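You operate a simulated robot arm through the tools that you are given. There is no shell and no other tool. Be economical: measure what you need, move in short steps, check, and stop when the job is done.

You run a simulated robot arm. Do the job below in one go: nothing can be reset, and whatever is moved stays where it is left.

## Task
Thread winder A: orange clip through the guide eye and tension disc, into the catch.
Fine: main switch off while threading; then switch on and reset the fault.

The check looks at the end state, three seconds after you hand in, the way a careful person would. Anything else that was tipped, shoved, dropped, spilled or broken makes it a failure.

## Robot
A 7-joint arm with a two-finger parallel gripper on a trunk, on a base that drives. Base frame: it is fixed to the floor where the robot stands at the start and does not move with it; the origin is under the middle of the robot, x ahead of it, y to its left, z up. Readings come in m, rad, newtons and seconds.
With the tool pointing down near the work surface it reaches from about 0.48 to 0.92 m from the robot's upright axis, wherever it stands. Its first joint turns from -2.007 to 2.007 rad. Places, roughly: guide eye of winder a [0.5, 1.2, 1.1]; main switch of winder a [0.6, 0.1, 0.9]; orange clip [0.5, 1.25, 1]; tension disc of winder a [0.6, 1.1, 1.1]; winder A [0.8, 0.7, 0.8]; yarn catch of winder a [0.6, 0.9, 1.1]. Payload 3.91 kg.
Tool frame: the origin (TCP) lies between the finger pads and is the grasp point; the fingertips stand 0.03 m ahead of it; z points along the fingers, y is the line along which they close. The gripper opens to 0.11 m. The fingers are 0.02 m wide and 0.01 m thick; the gripper's body (0.048 by 0.112 m) begins 0.055 m behind the TCP.
Orientation is that of the tool frame in the base frame, as [roll, pitch, yaw] about the fixed x, y, z axes, in that order (R = Rz(yaw) Ry(pitch) Rx(roll)). With the fingers straight down and closing along the base's y, the tool's x points along the base's -x, its y along +y and its z along -z.

## Interface
- The arm moves only by the tool send_rows. Its argument "steps" is a list of rows, each a list of 7 numbers: the opening, from 0 (shut) to 1 (fully open), then the shift along the tool's x, y, z in m, then the turn, a rotation vector about the tool's x, y, z in rad. In form: [[grip, dx, dy, dz, rx, ry, rz], ...]. A call has 1 to 12 rows; each row is the pose to reach, as a shift and turn from the pose commanded when the call began, along the tool's axes at that moment. Rows are played at 5 a second. More than 0.05 m and 0.15 rad between two rows, or a gripper value outside its range, and nothing of the call is played. Where a pose cannot be reached the arm comes as near as it can. A force on the tool above 40 N (or 10 N above the force at the start of the call, whichever is more), or a blocked arm, ends the call early, and 0.2 s more pass. Each finger travels about 0.153 m/s and halts on what it meets, pressing with about 37 N; the grip force reading is that of the motor and also rises with nothing between the fingers. The clock runs only during rows and for 0.2 s after the last one: add rows that repeat a pose to give the fingers time. It gives the time, the measured TCP pose, the force on the tool (base axes), the opening and the grip force at its end, in the units of the frame above (readings bear some noise), with the torque about the TCP (base axes, N m) and any sound that the robot's microphone picked up, and new pictures: "show" is both (left out), scene, wrist or none.
- Cameras (640 x 400 px; columns grow to the right, rows downward): "scene" is now at [0.2373, 0.2151, 1.5242]; the picture's right is [0.14, -0.99, 0.00], its down [-0.55, -0.08, -0.83] and it looks along [0.82, 0.12, -0.56] (base axes); focal length 214 px, centre (320, 200). "wrist" rides on the gripper at [0.072, 0.017, -0.103] in the tool frame; the picture's right is [-0.23, 0.97, 0.00], its down [-0.76, -0.18, -0.62] and it looks along [-0.61, -0.14, 0.78] (tool axes); focal length 222 px, centre (320, 200). There is no depth. A picture from a camera that has moved, and an enlarged one, comes with that camera's place and axes in the base frame and with its lens. The place of the scene camera against the robot may be out by one fixed shift of up to 0.025 m in any direction.
- lift_body(by): slides the trunk up (or, below 0, down) by that many m; the arm and the scene camera ride with it, the base frame stays. It gives what a move gives, with no picture.
- steer(legs): drives the robot by 1 to 6 legs, each [ahead, left, turn to the left] in m, m and rad, along the robot's own axes; the way and the turn of a leg run together, so that a leg with both is an arc; at most 1.5 m and 3.142 rad a leg. The arm and the cameras ride along, it lands a little off, and it stops where it bumps. It gives what a move gives, and a new picture of the scene camera.
- pan_tilt(pan, tilt): turns the head with the scene camera to pan (to the left, within 1.396 rad either way) and tilt (down, from -0.506 to 1.204), counted from straight ahead of the robot. It gives what a move gives, and a new picture of the scene camera.
- inspect(camera, box): a new picture of the part [left, top, right, bottom] of that camera's present view, enlarged. The clock stands still meanwhile.
- finish_job(): hands the job in; it is judged then, once.

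Work in short steps. Places have to be worked out from the pictures, the camera data and where the tool is seen: move nearer, look again, correct. Check each grasp and each placing, and mend what went wrong. You have 120 turns and 260 pictures in all, those below and enlarged ones among them. Open the gripper and draw the arm clear of the work before you hand the job in, unless the task says otherwise; then end with one line.

The tools are called after "Request:" as a command line: name --pt "numbers of a row" for each row, then --argument value for the rest, lists and objects as JSON in quotes. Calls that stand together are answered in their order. send_rows: Moves the arm, as the interface text tells. Its arguments: {"type":"object","properties":{"steps":{"type":"array","items":{"type":"array","items":{"type":"number"}}},"show":{"type":"string","enum":["both","scene","wrist","none"]}},"required":["steps"]} The other tools are called the same way: lift_body (by) slides the trunk up or down; steer (legs) drives the base; pan_tilt (pan, tilt) turns the head that bears the scene camera; inspect (camera, box) takes an enlarged picture of a part of a camera's view; finish_job () hands the job in.

At the start:

```text
time: 0.0
ee_pos: [0.3851, 0.2286, 1.293]
orientation: [-3.141, 0.001, 3.141]
force: [-0.2, 0.8, -0.5]
ft_torque: [0.04, -0.04, 0.02]
width: 0.11
finger_force: 0.1
trunk travel left (down, up): [-0.875, 0.115]
robot x, y, heading: [-0.0007, -0.0005, -0.001]
head pan, tilt: [0.141, 0.588]
```

scene: 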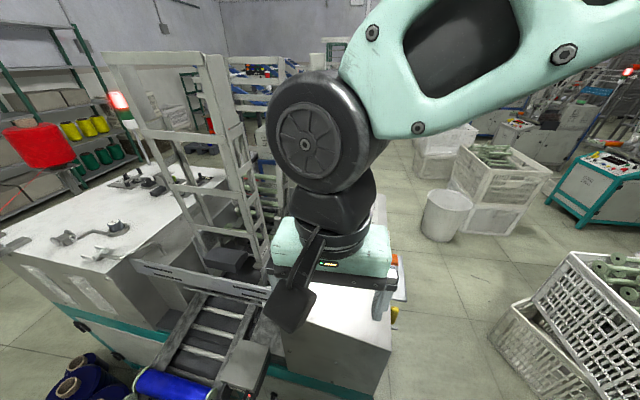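
wrist: 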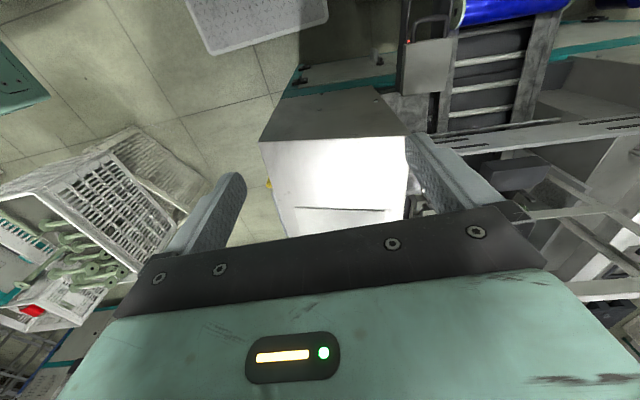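

The arm hides part of the view. I turn the head left to see the winder's guide eye, disc and catch.

Request:
pan_tilt --pan 0.9 --tilt 0.6

Request:
pan_tilt --pan -0.1 --tilt 0.9

```text
time: 1.1
ee_pos: [0.3864, 0.2282, 1.2927]
orientation: [-3.141, -0.001, 3.141]
force: [-0.2, 0.2, -0.3]
ft_torque: [-0.02, 0.04, 0.0]
width: 0.1098
finger_force: 0.0
trunk travel left (down, up): [-0.875, 0.115]
robot x, y, heading: [0.0009, -0.0014, 0.002]
head pan, tilt: [0.901, 0.6]
camera scene: at [0.2044, 0.2718, 1.5232], right [0.78, -0.62, 0.0], down [-0.35, -0.44, -0.83], along [0.51, 0.65, -0.56], focal length 214 px, centre (320, 200)
```

scene: 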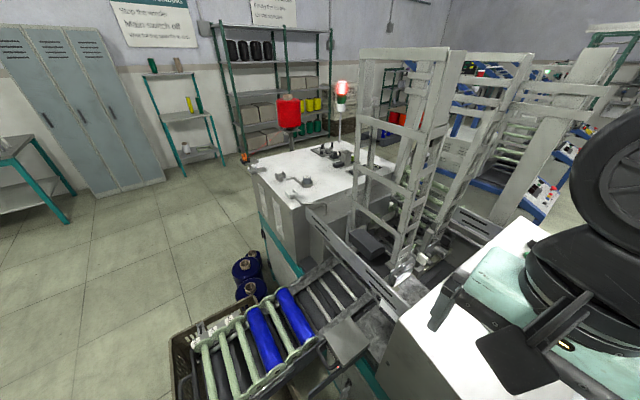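

```text
time: 2.4
ee_pos: [0.3862, 0.2278, 1.2939]
orientation: [3.14, -0.002, 3.141]
force: [0.0, -0.6, -0.1]
ft_torque: [-0.02, 0.01, 0.0]
width: 0.1103
finger_force: 0.1
trunk travel left (down, up): [-0.875, 0.115]
robot x, y, heading: [-0.0032, -0.0006, -0.001]
head pan, tilt: [-0.099, 0.901]
camera scene: at [0.2246, 0.1951, 1.4984], right [-0.1, -1.0, 0.0], down [-0.78, 0.08, -0.62], along [0.62, -0.06, -0.78], focal length 214 px, centre (320, 200)
```

scene: 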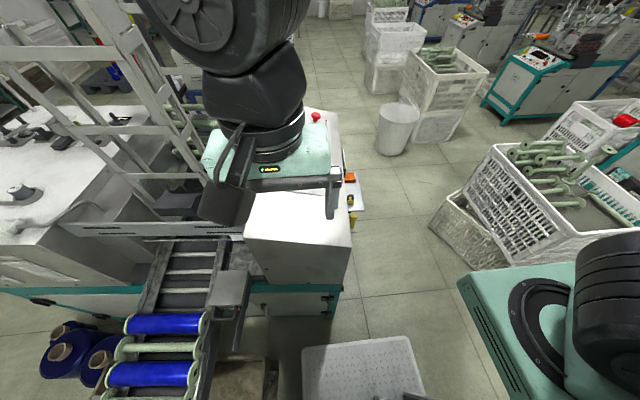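

There are instruction signs on the wall, so I'll read those, then enlarge the deck with the guide eye and catch.

Request:
pan_tilt --pan 1.2 --tilt 0.2

Request:
inspect --camera "scene" --box '[120, 40, 420, 230]'

```text
time: 3.9
ee_pos: [0.3854, 0.2282, 1.2939]
orientation: [-3.141, -0.002, -3.14]
force: [-0.3, 0.3, -0.1]
ft_torque: [-0.01, 0.01, -0.02]
width: 0.1101
finger_force: 0.0
trunk travel left (down, up): [-0.875, 0.115]
robot x, y, heading: [0.0028, 0.0018, -0.003]
head pan, tilt: [1.201, 0.201]
camera scene: at [0.1832, 0.2894, 1.56], right [0.93, -0.36, 0.0], down [-0.07, -0.19, -0.98], along [0.35, 0.91, -0.2], focal length 214 px, centre (320, 200)
```

scene: 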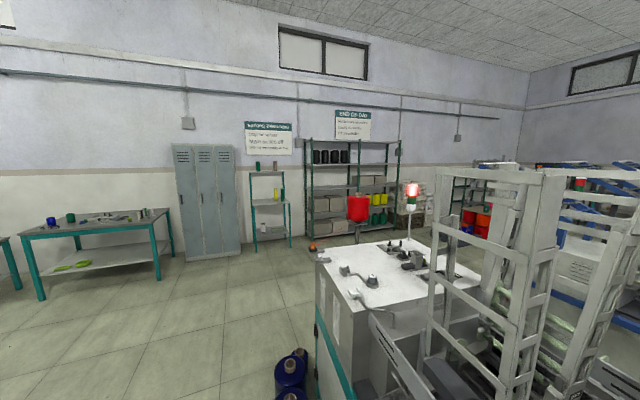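

```text
2.11 times, centred on (270, 135) of scene
camera zoom: at [0.1832, 0.2894, 1.56], right [0.93, -0.36, 0.0], down [-0.07, -0.19, -0.98], along [0.35, 0.91, -0.2], focal length 452 px, centre (425, 337)
```

zoom: 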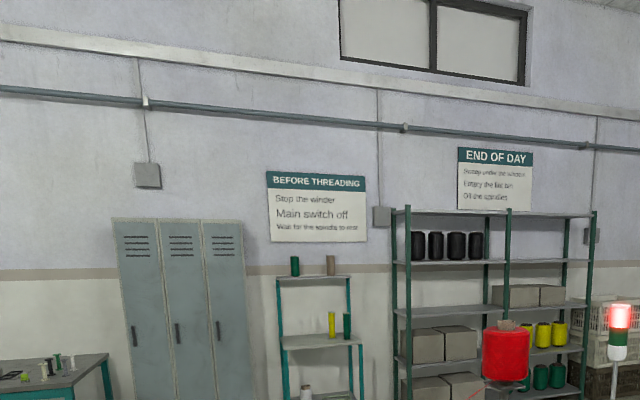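

Request:
inspect --camera "scene" --box '[235, 110, 385, 200]'

Request:
inspect --camera "scene" --box '[300, 180, 500, 305]'

```text
4.27 times, centred on (310, 155) of scene
camera zoom: at [0.1832, 0.2894, 1.56], right [0.93, -0.36, 0.0], down [-0.07, -0.19, -0.98], along [0.35, 0.91, -0.2], focal length 915 px, centre (363, 392)
```

zoom: 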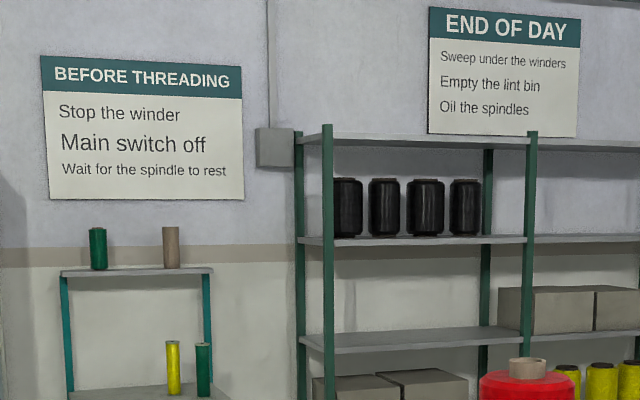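

```text
3.20 times, centred on (400, 242) of scene
camera zoom: at [0.1832, 0.2894, 1.56], right [0.93, -0.36, 0.0], down [-0.07, -0.19, -0.98], along [0.35, 0.91, -0.2], focal length 686 px, centre (64, 64)
```

zoom: 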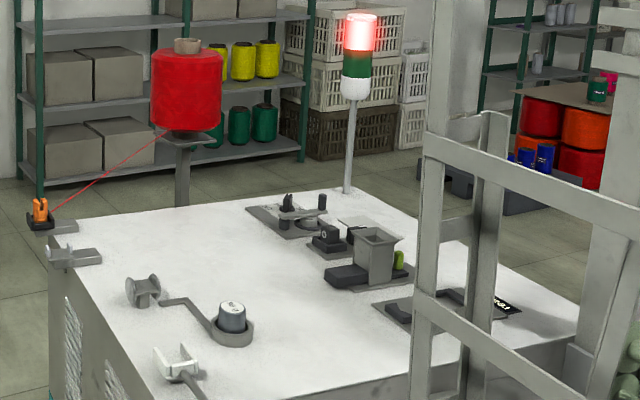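

The clip (orange) sits on the deck's near-left corner with red yarn; then there's a spool-like eye, a tension disc and a fork catch. Now I look at the main switch on the right.

Request:
pan_tilt --pan -0.1 --tilt 0.9

Request:
inspect --camera "scene" --box '[220, 90, 380, 240]'

```text
time: 5.3
ee_pos: [0.3857, 0.2288, 1.2938]
orientation: [-3.14, 0.001, -3.141]
force: [-0.2, -0.6, -0.5]
ft_torque: [-0.03, -0.01, -0.02]
width: 0.1103
finger_force: 0.0
trunk travel left (down, up): [-0.875, 0.115]
robot x, y, heading: [-0.0008, 0.0023, 0.003]
head pan, tilt: [-0.099, 0.901]
camera scene: at [0.2246, 0.1951, 1.4985], right [-0.1, -1.0, 0.0], down [-0.78, 0.08, -0.62], along [0.62, -0.06, -0.78], focal length 214 px, centre (320, 200)
```

scene: 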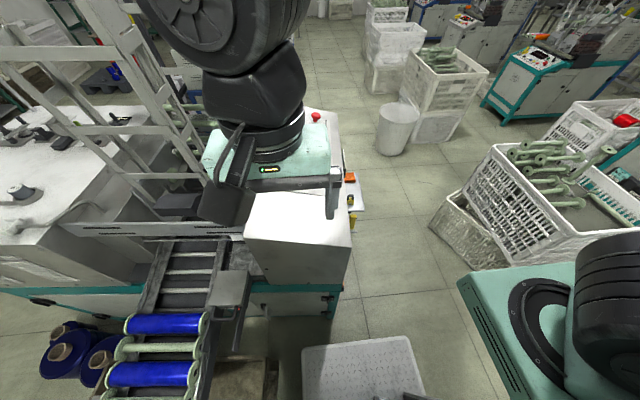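

```text
2.67 times, centred on (300, 165) of scene
camera zoom: at [0.2246, 0.1951, 1.4985], right [-0.1, -1.0, 0.0], down [-0.78, 0.08, -0.62], along [0.62, -0.06, -0.78], focal length 572 px, centre (373, 293)
```

zoom: 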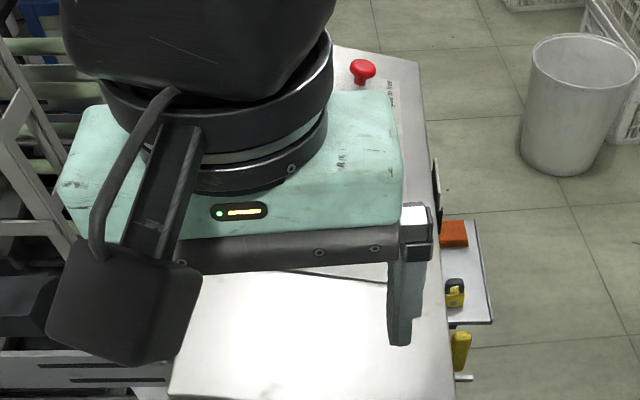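

The switch panel faces -y on the right side of the head box. I look further right and down to see floor space for driving.

Request:
pan_tilt --pan -0.9 --tilt 0.9

Request:
pan_tilt --pan -0.6 --tilt 0.4

```text
time: 6.5
ee_pos: [0.3861, 0.2288, 1.2929]
orientation: [-3.141, 0.001, 3.141]
force: [-0.6, 0.7, 0.0]
ft_torque: [0.03, 0.01, 0.01]
width: 0.11
finger_force: 0.2
trunk travel left (down, up): [-0.875, 0.115]
robot x, y, heading: [-0.0008, -0.0037, 0.006]
head pan, tilt: [-0.901, 0.901]
camera scene: at [0.1964, 0.1435, 1.4984], right [-0.78, -0.62, 0.0], down [-0.49, 0.61, -0.62], along [0.39, -0.49, -0.78], focal length 214 px, centre (320, 200)
```

scene: 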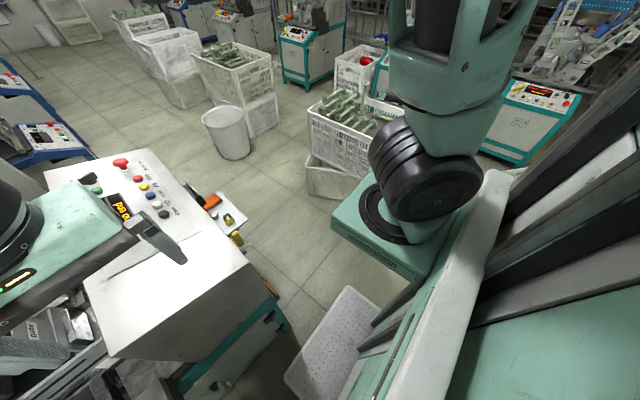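

```text
time: 7.4
ee_pos: [0.3853, 0.2294, 1.2951]
orientation: [3.141, 0.001, 3.141]
force: [0.5, -0.2, 0.1]
ft_torque: [0.0, 0.0, 0.0]
width: 0.1099
finger_force: 0.1
trunk travel left (down, up): [-0.875, 0.115]
robot x, y, heading: [0.0014, -0.003, -0.002]
head pan, tilt: [-0.6, 0.4]
camera scene: at [0.2259, 0.1502, 1.5414], right [-0.57, -0.82, 0.0], down [-0.32, 0.22, -0.92], along [0.76, -0.52, -0.39], focal length 214 px, centre (320, 200)
```

scene: 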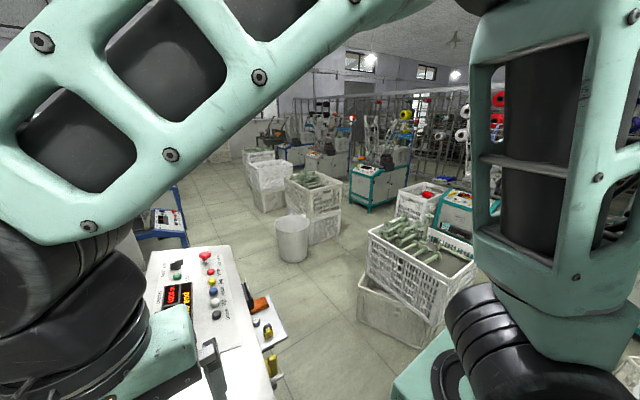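

The control panel is on top of the head box. I enlarge it to read the buttons and display.

Request:
inspect --camera "scene" --box '[130, 235, 290, 385]'

Request:
pan_tilt --pan -0.6 --tilt 0.8

Request:
inspect --camera "scene" --box '[130, 115, 290, 245]'

```text
2.67 times, centred on (210, 310) of scene
camera zoom: at [0.2259, 0.1502, 1.5414], right [-0.57, -0.82, 0.0], down [-0.32, 0.22, -0.92], along [0.76, -0.52, -0.39], focal length 572 px, centre (613, -93)
```

zoom: 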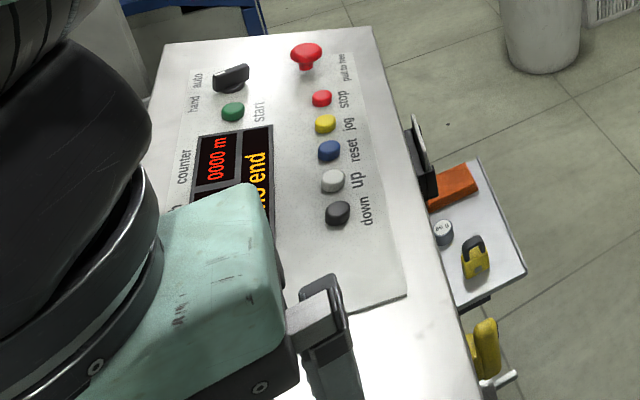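

```text
time: 8.2
ee_pos: [0.3853, 0.2285, 1.2928]
orientation: [3.141, 0.001, -3.141]
force: [-0.8, 0.5, -0.4]
ft_torque: [0.03, -0.01, 0.0]
width: 0.1103
finger_force: 0.1
trunk travel left (down, up): [-0.875, 0.115]
robot x, y, heading: [-0.003, 0.002, -0.004]
head pan, tilt: [-0.6, 0.799]
camera scene: at [0.216, 0.157, 1.5064], right [-0.56, -0.83, 0.0], down [-0.59, 0.4, -0.7], along [0.58, -0.39, -0.72], focal length 214 px, centre (320, 200)
```

scene: 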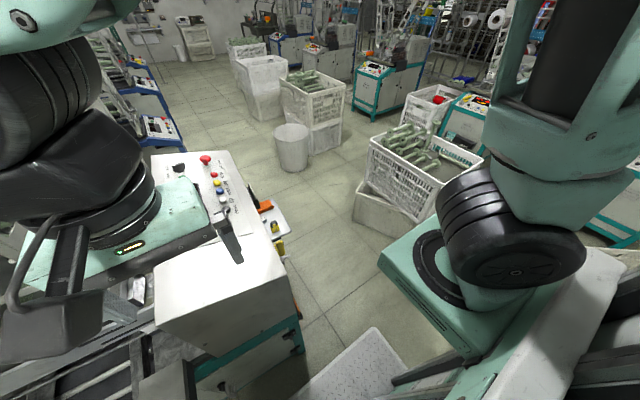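

```text
3.08 times, centred on (210, 180) of scene
camera zoom: at [0.216, 0.157, 1.5064], right [-0.56, -0.83, 0.0], down [-0.59, 0.4, -0.7], along [0.58, -0.39, -0.72], focal length 660 px, centre (658, 262)
```

zoom: 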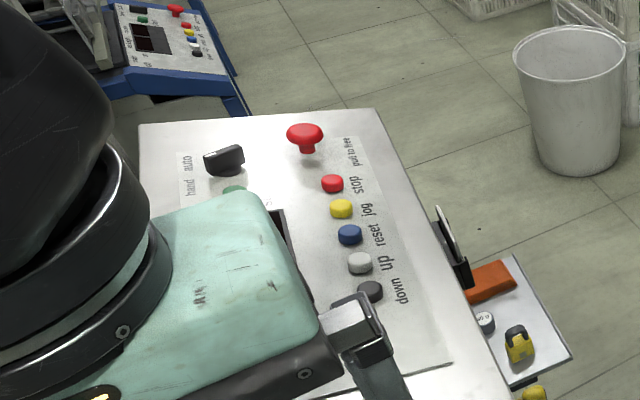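

Before driving I check the space to the robot's right.

Request:
pan_tilt --pan -1.39 --tilt 0.5

```text
time: 9.4
ee_pos: [0.3863, 0.2285, 1.2922]
orientation: [-3.141, -0.001, -3.141]
force: [-0.7, -0.1, -0.6]
ft_torque: [-0.02, -0.02, 0.02]
width: 0.11
finger_force: 0.1
trunk travel left (down, up): [-0.875, 0.115]
robot x, y, heading: [-0.0012, 0.0026, 0.002]
head pan, tilt: [-1.389, 0.499]
camera scene: at [0.166, 0.1131, 1.5323], right [-0.98, -0.18, 0.0], down [-0.09, 0.47, -0.88], along [0.16, -0.86, -0.48], focal length 214 px, centre (320, 200)
```

scene: 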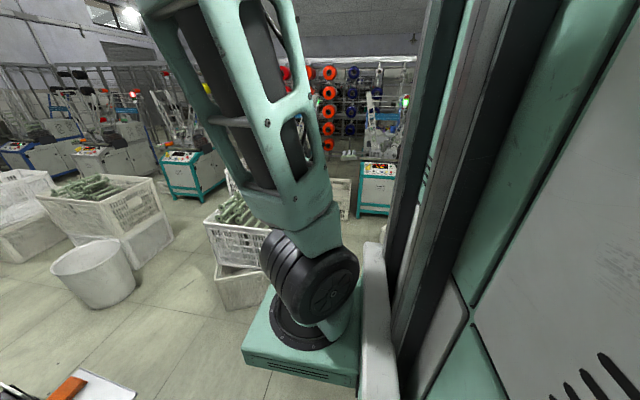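

Clear down to about y=-0.9 (crate corner near [0.95,-0.93]). I drive right, slightly ahead and turn left to face the switch side.

Request:
steer --legs '[[0, -0.65, 0], [0.3, 0, 0]]'

Request:
steer --legs '[[0, 0, 1.25]]'

Request:
pan_tilt --pan 0.0 --tilt 0.75

```text
time: 10.9
ee_pos: [0.4147, 0.1554, 1.2931]
orientation: [-3.138, 0.0, 3.058]
force: [1.3, 0.8, 0.7]
ft_torque: [-0.02, 0.01, -0.03]
width: 0.11
finger_force: 0.0
trunk travel left (down, up): [-0.875, 0.115]
robot x, y, heading: [0.0102, -0.0447, -0.083]
head pan, tilt: [-1.389, 0.499]
stopped in leg 1: the robot was blocked; the commanded pose is now the measured one
camera scene: at [0.1859, 0.058, 1.5323], right [-0.99, -0.1, 0.0], down [-0.05, 0.48, -0.88], along [0.09, -0.87, -0.48], focal length 214 px, centre (320, 200)
```

scene: 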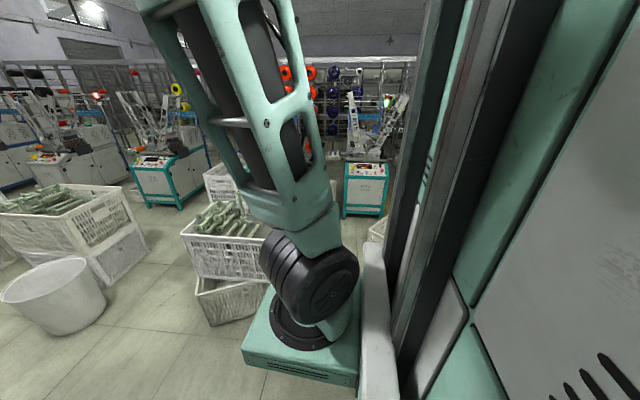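

```text
time: 12.5
ee_pos: [0.363, 0.2812, 1.2924]
orientation: [-3.141, -0.001, -3.016]
force: [1.1, -0.3, -1.1]
ft_torque: [-0.02, 0.06, 0.04]
width: 0.1099
finger_force: 0.0
trunk travel left (down, up): [-0.875, 0.115]
robot x, y, heading: [0.01, 0.0055, 0.129]
head pan, tilt: [-1.389, 0.499]
stopped in leg 1: the robot was blocked; the commanded pose is now the measured one
camera scene: at [0.1577, 0.1386, 1.5323], right [-0.95, -0.3, 0.0], down [-0.15, 0.46, -0.88], along [0.27, -0.84, -0.48], focal length 214 px, centre (320, 200)
```

scene: 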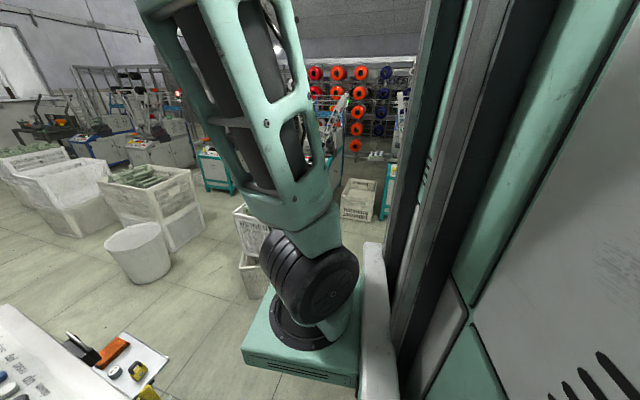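

```text
time: 14.0
ee_pos: [0.3623, 0.2808, 1.2933]
orientation: [-3.14, 0.001, -3.017]
force: [0.0, 1.0, -0.4]
ft_torque: [-0.01, 0.0, 0.02]
width: 0.1099
finger_force: 0.1
trunk travel left (down, up): [-0.875, 0.115]
robot x, y, heading: [0.0063, 0.0065, 0.132]
head pan, tilt: [0.0, 0.75]
camera scene: at [0.2126, 0.2355, 1.5103], right [0.13, -0.99, 0.0], down [-0.68, -0.09, -0.73], along [0.73, 0.09, -0.68], focal length 214 px, centre (320, 200)
```

scene: 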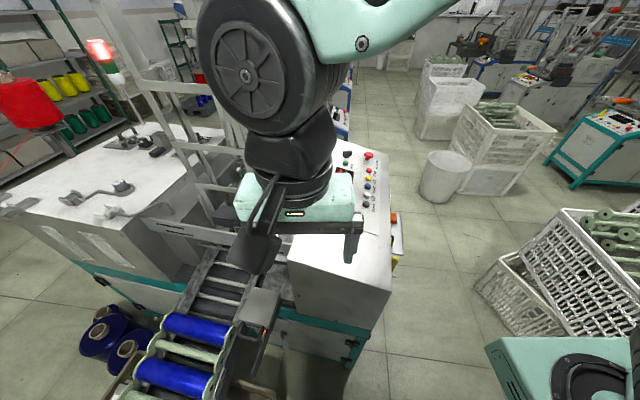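

Something at rear-right seems to block. I look down ahead to see front clearance.

Request:
pan_tilt --pan -0.3 --tilt 1.2

Request:
pan_tilt --pan -1.39 --tilt 1.15

Request:
pan_tilt --pan 1.39 --tilt 0.8

```text
time: 14.9
ee_pos: [0.3624, 0.2815, 1.2924]
orientation: [-3.14, 0.001, -3.017]
force: [0.5, 0.0, -0.4]
ft_torque: [-0.02, 0.03, -0.01]
width: 0.1101
finger_force: 0.1
trunk travel left (down, up): [-0.875, 0.115]
robot x, y, heading: [0.0083, 0.0041, 0.13]
head pan, tilt: [-0.3, 1.201]
camera scene: at [0.1856, 0.2154, 1.4787], right [-0.17, -0.99, 0.0], down [-0.92, 0.16, -0.36], along [0.36, -0.06, -0.93], focal length 214 px, centre (320, 200)
```

scene: 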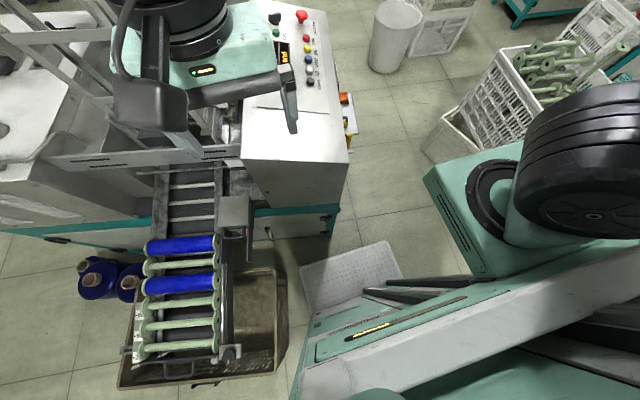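

```text
time: 16.2
ee_pos: [0.362, 0.2817, 1.2923]
orientation: [3.142, -0.001, -3.016]
force: [-0.2, 0.1, 0.1]
ft_torque: [0.0, 0.02, 0.01]
width: 0.1099
finger_force: 0.0
trunk travel left (down, up): [-0.875, 0.115]
robot x, y, heading: [0.0043, 0.0052, 0.127]
head pan, tilt: [-1.389, 1.15]
camera scene: at [0.1485, 0.1683, 1.4815], right [-0.95, -0.3, 0.0], down [-0.28, 0.87, -0.41], along [0.12, -0.39, -0.91], focal length 214 px, centre (320, 200)
```

scene: 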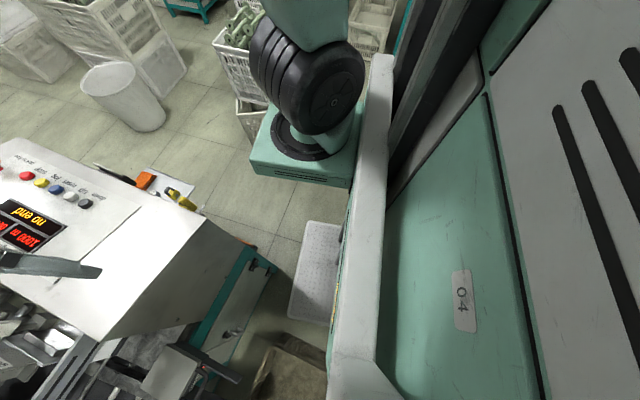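

```text
time: 18.7
ee_pos: [0.362, 0.2814, 1.2935]
orientation: [-3.141, 0.002, -3.015]
force: [0.5, 0.3, 0.1]
ft_torque: [0.01, -0.01, 0.0]
width: 0.1101
finger_force: 0.1
trunk travel left (down, up): [-0.875, 0.115]
robot x, y, heading: [0.011, 0.0073, 0.128]
head pan, tilt: [1.389, 0.799]
camera scene: at [0.1349, 0.3056, 1.5063], right [1.0, -0.06, 0.0], down [-0.04, -0.72, -0.7], along [0.04, 0.7, -0.72], focal length 214 px, centre (320, 200)
```

scene: 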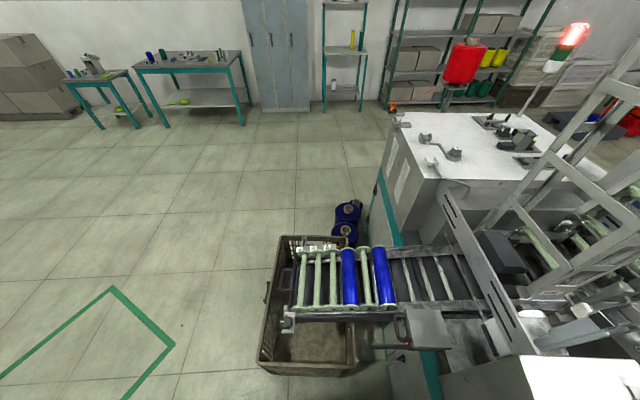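

The base front is at x≈0.3 and the winder front at ≈0.49, so the obstacle must be behind on the right. I turn back straight, ease ahead 0.1 m, and try sliding right.

Request:
steer --legs '[[0.1, -0.02, -0.15], [0, -0.2, 0]]'

```text
time: 20.8
ee_pos: [0.5221, 0.1289, 1.2938]
orientation: [-3.14, 0.0, 3.028]
force: [-0.8, -0.1, 0.0]
ft_torque: [0.01, 0.01, 0.01]
width: 0.1101
finger_force: 0.0
trunk travel left (down, up): [-0.875, 0.115]
robot x, y, heading: [0.1126, -0.0572, -0.114]
head pan, tilt: [1.389, 0.799]
stopped in leg 2: the robot was blocked; the commanded pose is now the measured one
camera scene: at [0.3074, 0.2071, 1.5064], right [0.96, -0.29, 0.0], down [-0.21, -0.69, -0.7], along [0.2, 0.67, -0.72], focal length 214 px, centre (320, 200)
```

scene: 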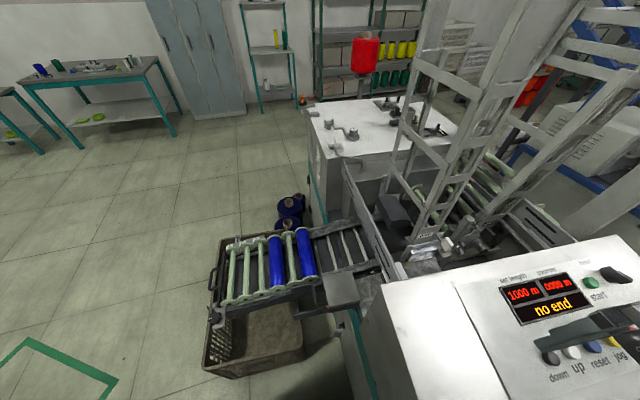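

Still blocked at rear-right. I look to the right and then plan a clockwise turn.

Request:
pan_tilt --pan -1.39 --tilt 1.0

Request:
steer --legs '[[-0.03, 0.02, -0.4]]'

```text
time: 23.2
ee_pos: [0.5232, 0.1275, 1.2921]
orientation: [-3.139, -0.001, 3.029]
force: [0.7, 0.3, -0.5]
ft_torque: [0.01, 0.0, -0.03]
width: 0.1099
finger_force: 0.0
trunk travel left (down, up): [-0.875, 0.115]
robot x, y, heading: [0.1166, -0.0598, -0.109]
head pan, tilt: [-1.389, 1.0]
camera scene: at [0.2894, 0.0602, 1.4912], right [-1.0, -0.07, 0.0], down [-0.06, 0.84, -0.54], along [0.04, -0.54, -0.84], focal length 214 px, centre (320, 200)
```

scene: 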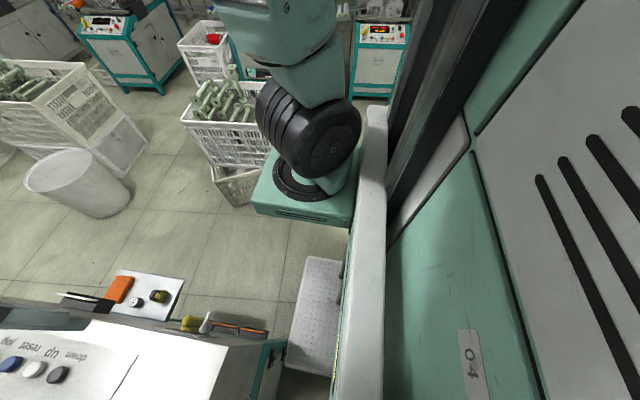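

```text
time: 24.0
ee_pos: [0.5209, 0.126, 1.2924]
orientation: [-3.14, 0.0, 3.014]
force: [0.0, 0.8, 0.3]
ft_torque: [0.04, 0.0, -0.01]
width: 0.1101
finger_force: 0.0
trunk travel left (down, up): [-0.875, 0.115]
robot x, y, heading: [0.1083, -0.057, -0.122]
head pan, tilt: [-1.389, 1.0]
stopped in leg 1: the robot was blocked; the commanded pose is now the measured one
camera scene: at [0.2872, 0.0607, 1.4912], right [-1.0, -0.06, 0.0], down [-0.05, 0.84, -0.54], along [0.03, -0.54, -0.84], focal length 214 px, centre (320, 200)
```

scene: 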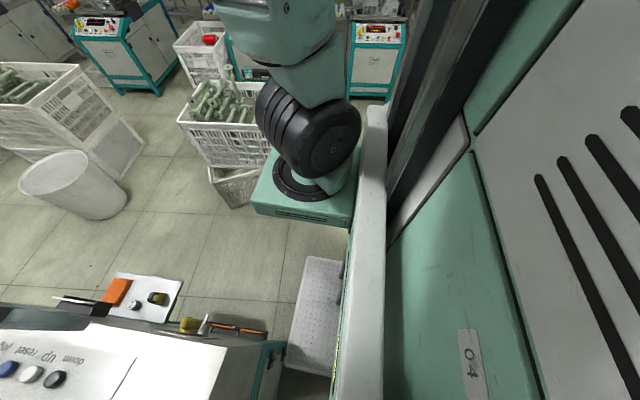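

Turning right now likely touches the winder's front with my front-left corner. I back off with small moves to find free space.

Request:
steer --legs '[[-0.12, 0.03, 0.11], [-0.3, 0, 0]]'

```text
time: 26.9
ee_pos: [0.0837, 0.2119, 1.2915]
orientation: [-3.14, 0.001, 3.124]
force: [0.3, -0.3, -0.1]
ft_torque: [0.0, -0.02, -0.01]
width: 0.1099
finger_force: 0.1
trunk travel left (down, up): [-0.875, 0.115]
robot x, y, heading: [-0.3084, -0.0108, -0.013]
head pan, tilt: [-1.389, 1.0]
camera scene: at [-0.1433, 0.1212, 1.4912], right [-0.99, -0.17, 0.0], down [-0.14, 0.83, -0.54], along [0.09, -0.53, -0.84], focal length 214 px, centre (320, 200)
```

scene: 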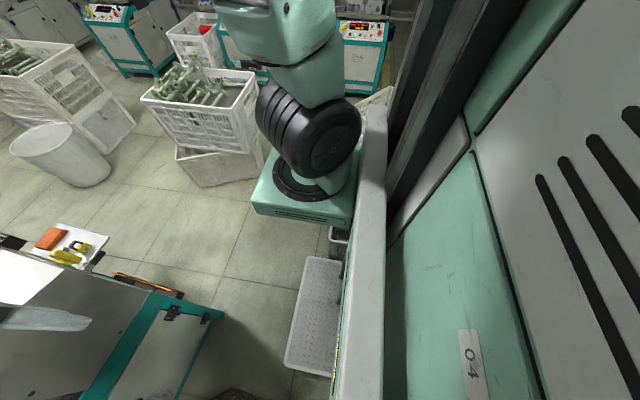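

Now a crate shows on the floor near [-0.2,-0.4]: the obstacle. I check it closer by looking at it.

Request:
inspect --camera "scene" --box '[240, 200, 400, 300]'

Request:
steer --legs '[[-0.4, 0.0, 0]]'

Request:
pan_tilt --pan -0.7 --tilt 0.9

```text
4.00 times, centred on (320, 250) of scene
camera zoom: at [-0.1433, 0.1212, 1.4912], right [-0.99, -0.17, 0.0], down [-0.14, 0.83, -0.54], along [0.09, -0.53, -0.84], focal length 858 px, centre (320, 0)
```

zoom: 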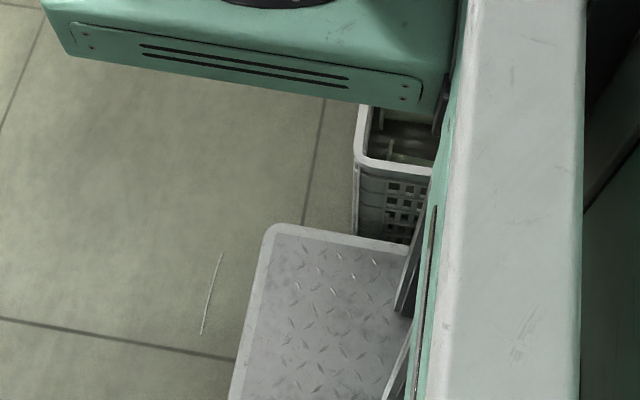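

```text
time: 29.4
ee_pos: [-0.3163, 0.2176, 1.2922]
orientation: [-3.139, 0.0, 3.122]
force: [-0.4, 0.4, 0.1]
ft_torque: [0.0, 0.03, 0.03]
width: 0.1098
finger_force: 0.0
trunk travel left (down, up): [-0.875, 0.115]
robot x, y, heading: [-0.7072, -0.0037, -0.016]
head pan, tilt: [-1.389, 1.0]
camera scene: at [-0.5429, 0.1269, 1.4912], right [-0.99, -0.17, 0.0], down [-0.14, 0.83, -0.54], along [0.09, -0.53, -0.84], focal length 214 px, centre (320, 200)
```

scene: 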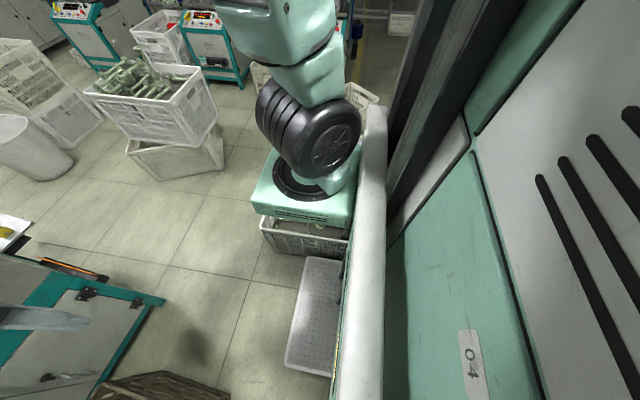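

```text
time: 30.4
ee_pos: [-0.317, 0.2184, 1.2924]
orientation: [-3.141, 0.0, 3.124]
force: [-0.2, -0.3, -0.3]
ft_torque: [0.02, -0.03, 0.01]
width: 0.11
finger_force: 0.0
trunk travel left (down, up): [-0.875, 0.115]
robot x, y, heading: [-0.7101, -0.0047, -0.014]
head pan, tilt: [-0.7, 0.901]
camera scene: at [-0.4977, 0.1461, 1.4984], right [-0.66, -0.76, 0.0], down [-0.59, 0.51, -0.62], along [0.47, -0.41, -0.78], focal length 214 px, centre (320, 200)
```

scene: 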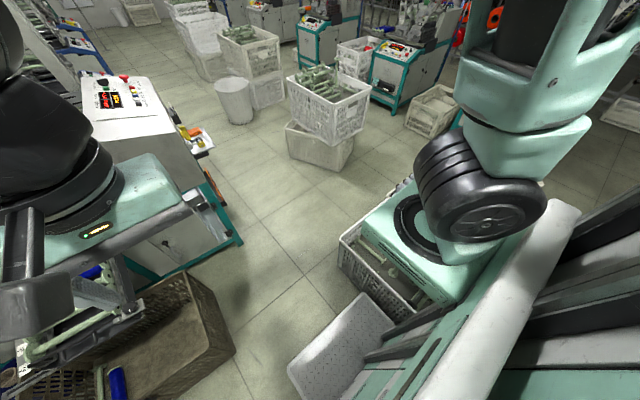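

The crate (rim front edge x≈-0.07, left side y≈-0.33) leaves too narrow a gap to the winder, so I'll go round behind it. I back up a bit more and look right.

Request:
steer --legs '[[-0.35, 0.0, 0]]'

Request:
pan_tilt --pan -1.1 --tilt 0.75

```text
time: 32.7
ee_pos: [-0.6655, 0.2226, 1.2932]
orientation: [-3.138, -0.001, 3.122]
force: [0.5, -0.4, 0.1]
ft_torque: [0.01, 0.02, -0.04]
width: 0.1101
finger_force: 0.0
trunk travel left (down, up): [-0.875, 0.115]
robot x, y, heading: [-1.058, 0.0041, -0.017]
head pan, tilt: [-0.7, 0.901]
camera scene: at [-0.8471, 0.1511, 1.4984], right [-0.66, -0.75, 0.0], down [-0.59, 0.51, -0.62], along [0.47, -0.41, -0.78], focal length 214 px, centre (320, 200)
```

scene: 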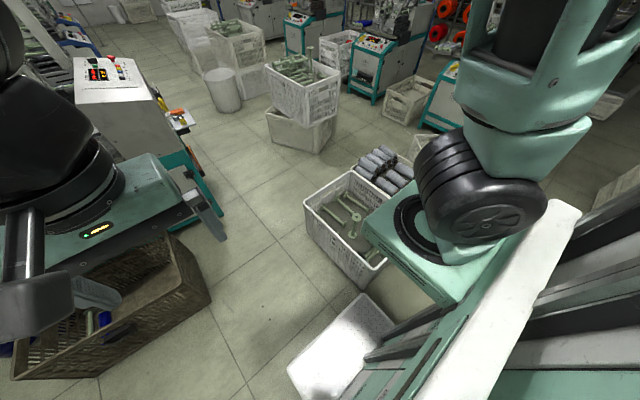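

```text
time: 33.6
ee_pos: [-0.6657, 0.2224, 1.2924]
orientation: [-3.141, 0.001, 3.123]
force: [0.2, -0.9, 0.3]
ft_torque: [0.01, -0.01, -0.01]
width: 0.1098
finger_force: 0.0
trunk travel left (down, up): [-0.875, 0.115]
robot x, y, heading: [-1.0569, 0.0016, -0.014]
head pan, tilt: [-1.1, 0.75]
camera scene: at [-0.8677, 0.1262, 1.5103], right [-0.9, -0.44, 0.0], down [-0.3, 0.61, -0.73], along [0.32, -0.66, -0.68], focal length 214 px, centre (320, 200)
```

scene: 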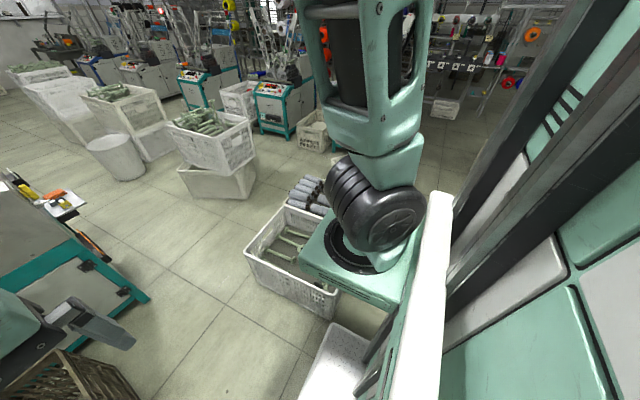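

I'll thread the base through the gap between the crate (corner ≈[-0.03,-0.32]) and the winder (corner ≈[0.50,0.08]), in small pieces with a right turn.

Request:
steer --legs '[[0.96, 0.05, 0.015]]'

Request:
pan_tilt --pan -0.3 --tilt 1.2

```text
time: 38.6
ee_pos: [0.2916, 0.2737, 1.2927]
orientation: [-3.14, 0.0, -3.141]
force: [0.5, 0.2, -0.8]
ft_torque: [-0.01, 0.01, -0.01]
width: 0.11
finger_force: 0.0
trunk travel left (down, up): [-0.875, 0.115]
robot x, y, heading: [-0.0941, 0.0446, 0.001]
head pan, tilt: [-1.1, 0.75]
camera scene: at [0.0931, 0.1735, 1.5103], right [-0.89, -0.46, 0.0], down [-0.31, 0.61, -0.73], along [0.33, -0.65, -0.68], focal length 214 px, centre (320, 200)
```

scene: 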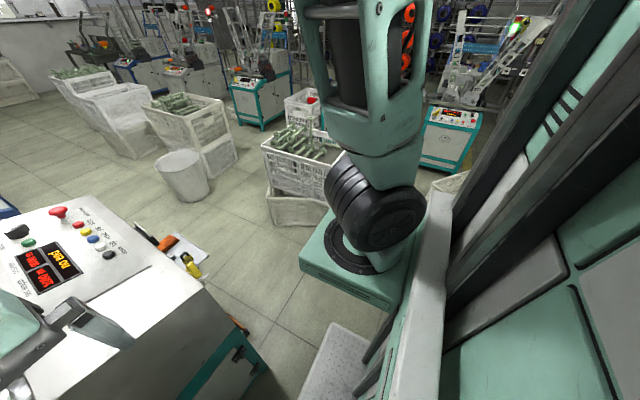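

```text
time: 39.7
ee_pos: [0.2925, 0.2722, 1.2921]
orientation: [-3.14, 0.0, -3.141]
force: [0.3, 0.2, 0.9]
ft_torque: [-0.03, 0.0, -0.01]
width: 0.1102
finger_force: 0.1
trunk travel left (down, up): [-0.875, 0.115]
robot x, y, heading: [-0.0952, 0.043, 0.008]
head pan, tilt: [-0.3, 1.201]
camera scene: at [0.1088, 0.2308, 1.4786], right [-0.29, -0.96, 0.0], down [-0.89, 0.27, -0.36], along [0.35, -0.11, -0.93], focal length 214 px, centre (320, 200)
```

scene: 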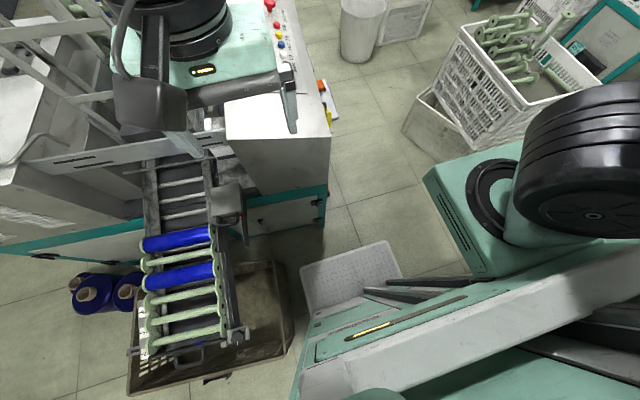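

Position good. I begin the right-turning path in small arcs.

Request:
steer --legs '[[0.12, -0.02, -0.2], [0.05, 0.0, -0.2]]'

```text
time: 41.7
ee_pos: [0.5011, 0.0784, 1.292]
orientation: [-3.139, 0.001, 2.776]
force: [0.4, 0.4, -0.1]
ft_torque: [0.0, 0.0, 0.04]
width: 0.1102
finger_force: 0.0
trunk travel left (down, up): [-0.875, 0.115]
robot x, y, heading: [0.0542, 0.0028, -0.364]
head pan, tilt: [-0.3, 1.201]
stopped in leg 2: the robot was blocked; the commanded pose is now the measured one
camera scene: at [0.3149, 0.1076, 1.4786], right [-0.61, -0.79, 0.0], down [-0.74, 0.57, -0.36], along [0.29, -0.22, -0.93], focal length 214 px, centre (320, 200)
```

scene: 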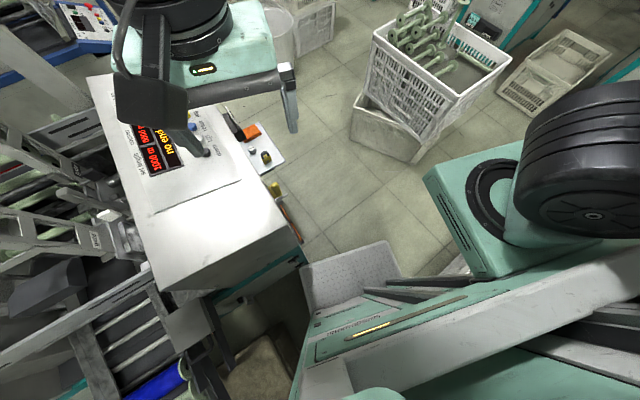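

Front-left or rear-left corner touches; there's slack on the right. I shift right 4 cm then continue turning.

Request:
steer --legs '[[0.0, -0.04, 0], [0.06, 0.0, -0.15]]'

```text
time: 43.3
ee_pos: [0.5506, -0.0553, 1.2938]
orientation: [-3.141, -0.001, 2.621]
force: [-0.7, 0.5, 0.3]
ft_torque: [-0.03, -0.04, 0.0]
width: 0.1103
finger_force: 0.1
trunk travel left (down, up): [-0.875, 0.115]
robot x, y, heading: [0.1015, -0.0655, -0.519]
head pan, tilt: [-0.3, 1.201]
camera scene: at [0.3718, 0.0018, 1.4788], right [-0.73, -0.68, 0.0], down [-0.64, 0.68, -0.36], along [0.25, -0.26, -0.93], focal length 214 px, centre (320, 200)
```

scene: 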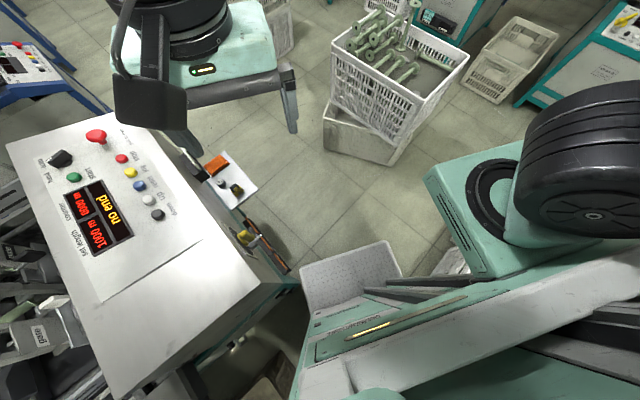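

Free now, passing the corner. Continue ahead with further right turn.

Request:
steer --legs '[[0.08, 0.015, -0.15], [0.08, 0.0, -0.15]]'

```text
time: 45.0
ee_pos: [0.6667, -0.2766, 1.2924]
orientation: [-3.139, -0.001, 2.321]
force: [0.5, 0.1, 0.0]
ft_torque: [0.03, 0.01, 0.03]
width: 0.1098
finger_force: 0.1
trunk travel left (down, up): [-0.875, 0.115]
robot x, y, heading: [0.2339, -0.1526, -0.814]
head pan, tilt: [-0.3, 1.201]
camera scene: at [0.5138, -0.1657, 1.4786], right [-0.9, -0.44, 0.0], down [-0.41, 0.84, -0.36], along [0.16, -0.33, -0.93], focal length 214 px, centre (320, 200)
```

scene: 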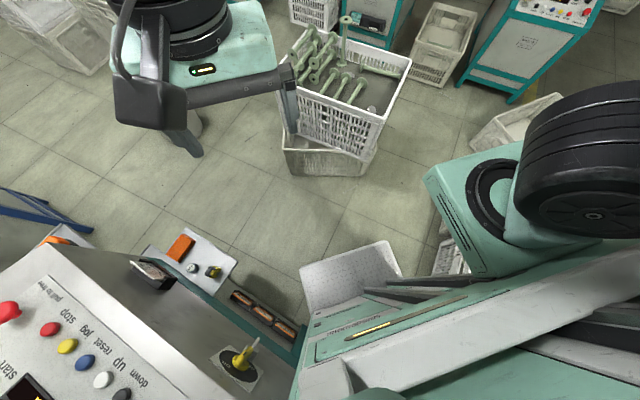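

Now I see the main switch: yellow rotary handle on the side face. Continue out of the gap, then look.

Request:
steer --legs '[[0.15, 0.0, 0], [0.15, 0.0, -0.4], [0.12, 0, 0]]'

```text
time: 48.4
ee_pos: [0.8044, -0.7848, 1.2925]
orientation: [-3.141, -0.001, 1.919]
force: [0.6, 0.6, 0.0]
ft_torque: [-0.03, -0.02, -0.01]
width: 0.1099
finger_force: 0.0
trunk travel left (down, up): [-0.875, 0.115]
robot x, y, heading: [0.458, -0.4986, -1.218]
head pan, tilt: [-0.3, 1.201]
camera scene: at [0.7097, -0.6203, 1.4787], right [-1.0, -0.05, 0.0], down [-0.05, 0.93, -0.36], along [0.02, -0.36, -0.93], focal length 214 px, centre (320, 200)
```

scene: 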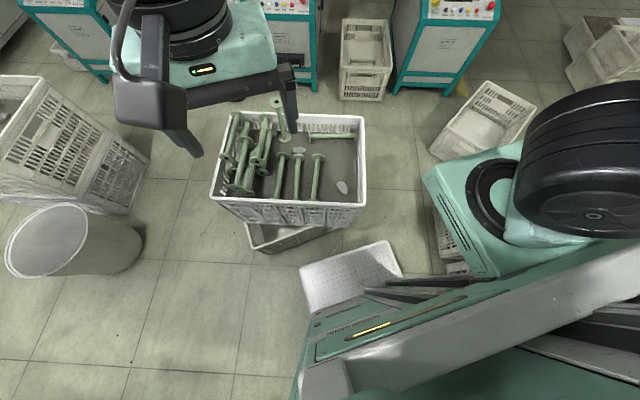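

Space is adequate here; I turn left to face the winder's switch side.

Request:
steer --legs '[[0, 0, 1.4], [0, 0, 1.39]]'

Request:
pan_tilt --pan -0.1 --tilt 0.8

```text
time: 54.8
ee_pos: [0.3335, -0.0634, 1.2922]
orientation: [-3.139, 0.001, -1.963]
force: [-0.5, -0.5, 0.7]
ft_torque: [0.0, -0.03, -0.01]
width: 0.1099
finger_force: 0.1
trunk travel left (down, up): [-0.875, 0.115]
robot x, y, heading: [0.3962, -0.5074, 1.18]
head pan, tilt: [-0.3, 1.201]
stopped in leg 2: the robot was blocked; the commanded pose is now the measured one
camera scene: at [0.3042, -0.2581, 1.4786], right [0.77, -0.64, 0.0], down [-0.59, -0.72, -0.36], along [0.23, 0.28, -0.93], focal length 214 px, centre (320, 200)
```

scene: 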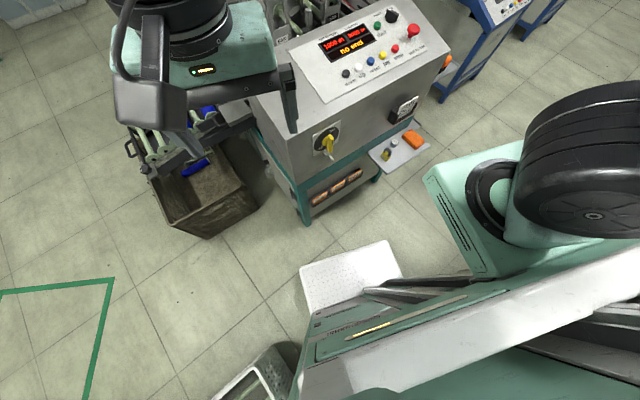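

```text
time: 55.7
ee_pos: [0.333, -0.064, 1.2921]
orientation: [-3.141, 0.0, -1.964]
force: [-0.4, -0.6, 0.2]
ft_torque: [0.0, 0.0, 0.03]
width: 0.1103
finger_force: 0.0
trunk travel left (down, up): [-0.875, 0.115]
robot x, y, heading: [0.3962, -0.5083, 1.177]
head pan, tilt: [-0.099, 0.799]
camera scene: at [0.3069, -0.23, 1.5063], right [0.88, -0.47, 0.0], down [-0.34, -0.63, -0.7], along [0.33, 0.61, -0.72], focal length 214 px, centre (320, 200)
```

scene: 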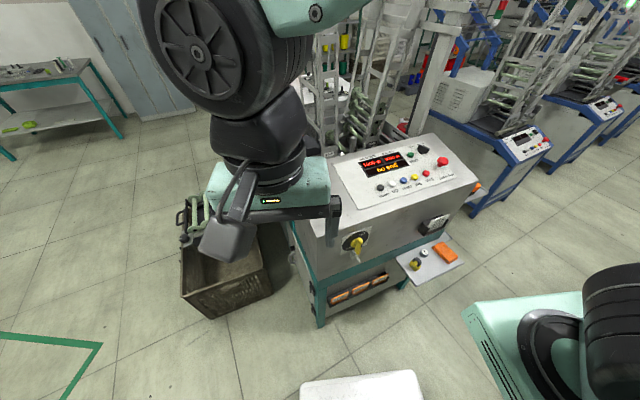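

The switch (yellow rotary handle) is at about [0.60,0.06,0.9]. I enlarge it.

Request:
inspect --camera "scene" --box '[310, 190, 470, 300]'

Request:
inspect --camera "scene" --box '[330, 220, 380, 260]'

Request:
inspect --camera "scene" --box '[340, 130, 480, 215]'

```text
3.64 times, centred on (390, 245) of scene
camera zoom: at [0.3069, -0.23, 1.5063], right [0.88, -0.47, 0.0], down [-0.34, -0.63, -0.7], along [0.33, 0.61, -0.72], focal length 780 px, centre (66, 36)
```

zoom: 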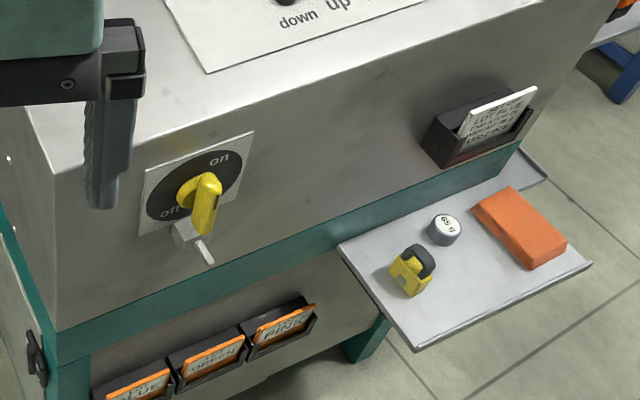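

```text
10.00 times, centred on (355, 240) of scene
camera zoom: at [0.3069, -0.23, 1.5063], right [0.88, -0.47, 0.0], down [-0.34, -0.63, -0.7], along [0.33, 0.61, -0.72], focal length 2145 px, centre (-30, -200)
```

zoom: 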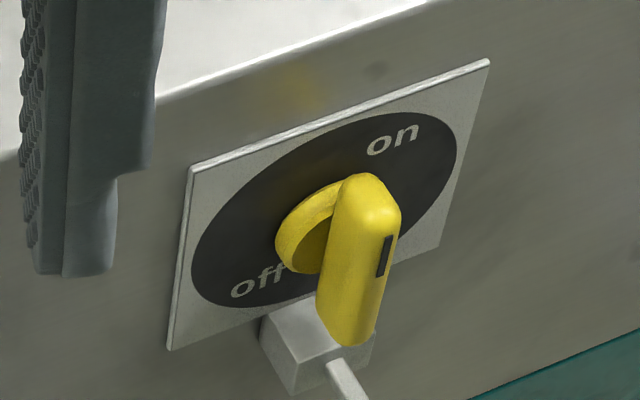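

```text
4.57 times, centred on (410, 172) of scene
camera zoom: at [0.3069, -0.23, 1.5063], right [0.88, -0.47, 0.0], down [-0.34, -0.63, -0.7], along [0.33, 0.61, -0.72], focal length 980 px, centre (-91, 326)
```

zoom: 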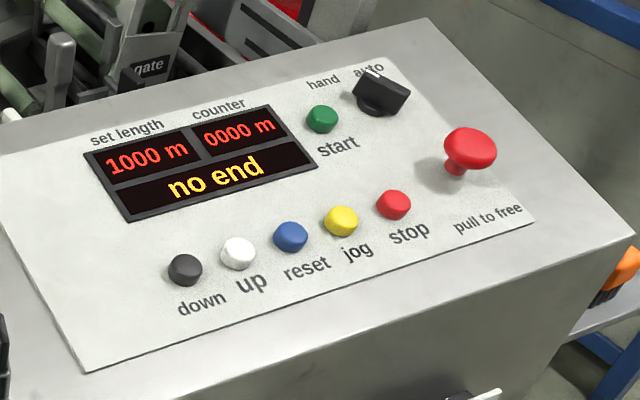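

I need a horizontal tool pose facing +y. The arm's shoulder sits front-right of the base, so turning the base right gives more distance. I turn to heading ≈0.25.

Request:
steer --legs '[[0.02, 0.01, 0], [0, 0, -0.93]]'

Request:
pan_tilt --pan 1.1 --tilt 0.9

```text
time: 58.9
ee_pos: [0.7143, -0.1688, 1.2926]
orientation: [-3.14, 0.0, -2.894]
force: [0.5, -0.4, 0.6]
ft_torque: [0.0, 0.01, 0.02]
width: 0.1098
finger_force: 0.0
trunk travel left (down, up): [-0.875, 0.115]
robot x, y, heading: [0.3959, -0.4832, 0.248]
head pan, tilt: [-0.099, 0.799]
camera scene: at [0.5696, -0.242, 1.5063], right [0.15, -0.99, 0.0], down [-0.71, -0.11, -0.7], along [0.69, 0.1, -0.72], focal length 214 px, centre (320, 200)
```

scene: 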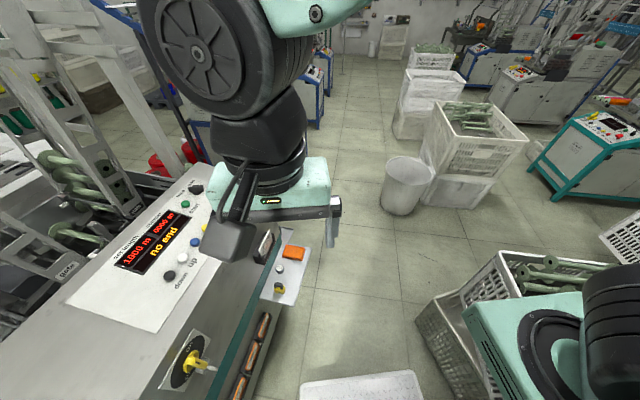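

```text
time: 60.3
ee_pos: [0.7141, -0.1683, 1.2928]
orientation: [-3.139, 0.001, -2.894]
force: [-1.2, -1.0, 0.8]
ft_torque: [0.0, -0.04, -0.01]
width: 0.1097
finger_force: 0.1
trunk travel left (down, up): [-0.875, 0.115]
robot x, y, heading: [0.3921, -0.4817, 0.251]
head pan, tilt: [1.1, 0.901]
camera scene: at [0.5064, -0.1805, 1.4984], right [0.98, -0.22, 0.0], down [-0.17, -0.76, -0.62], along [0.14, 0.61, -0.78], focal length 214 px, centre (320, 200)
```

scene: 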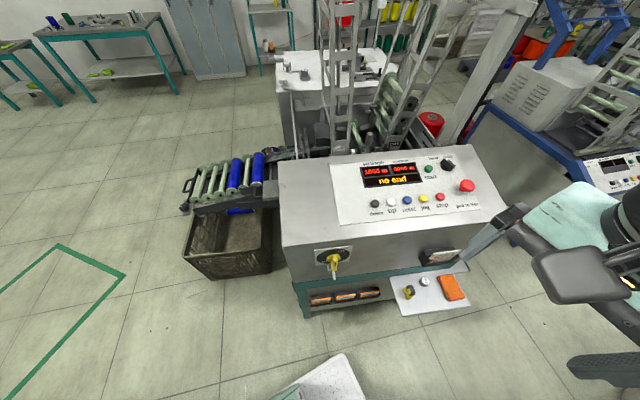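

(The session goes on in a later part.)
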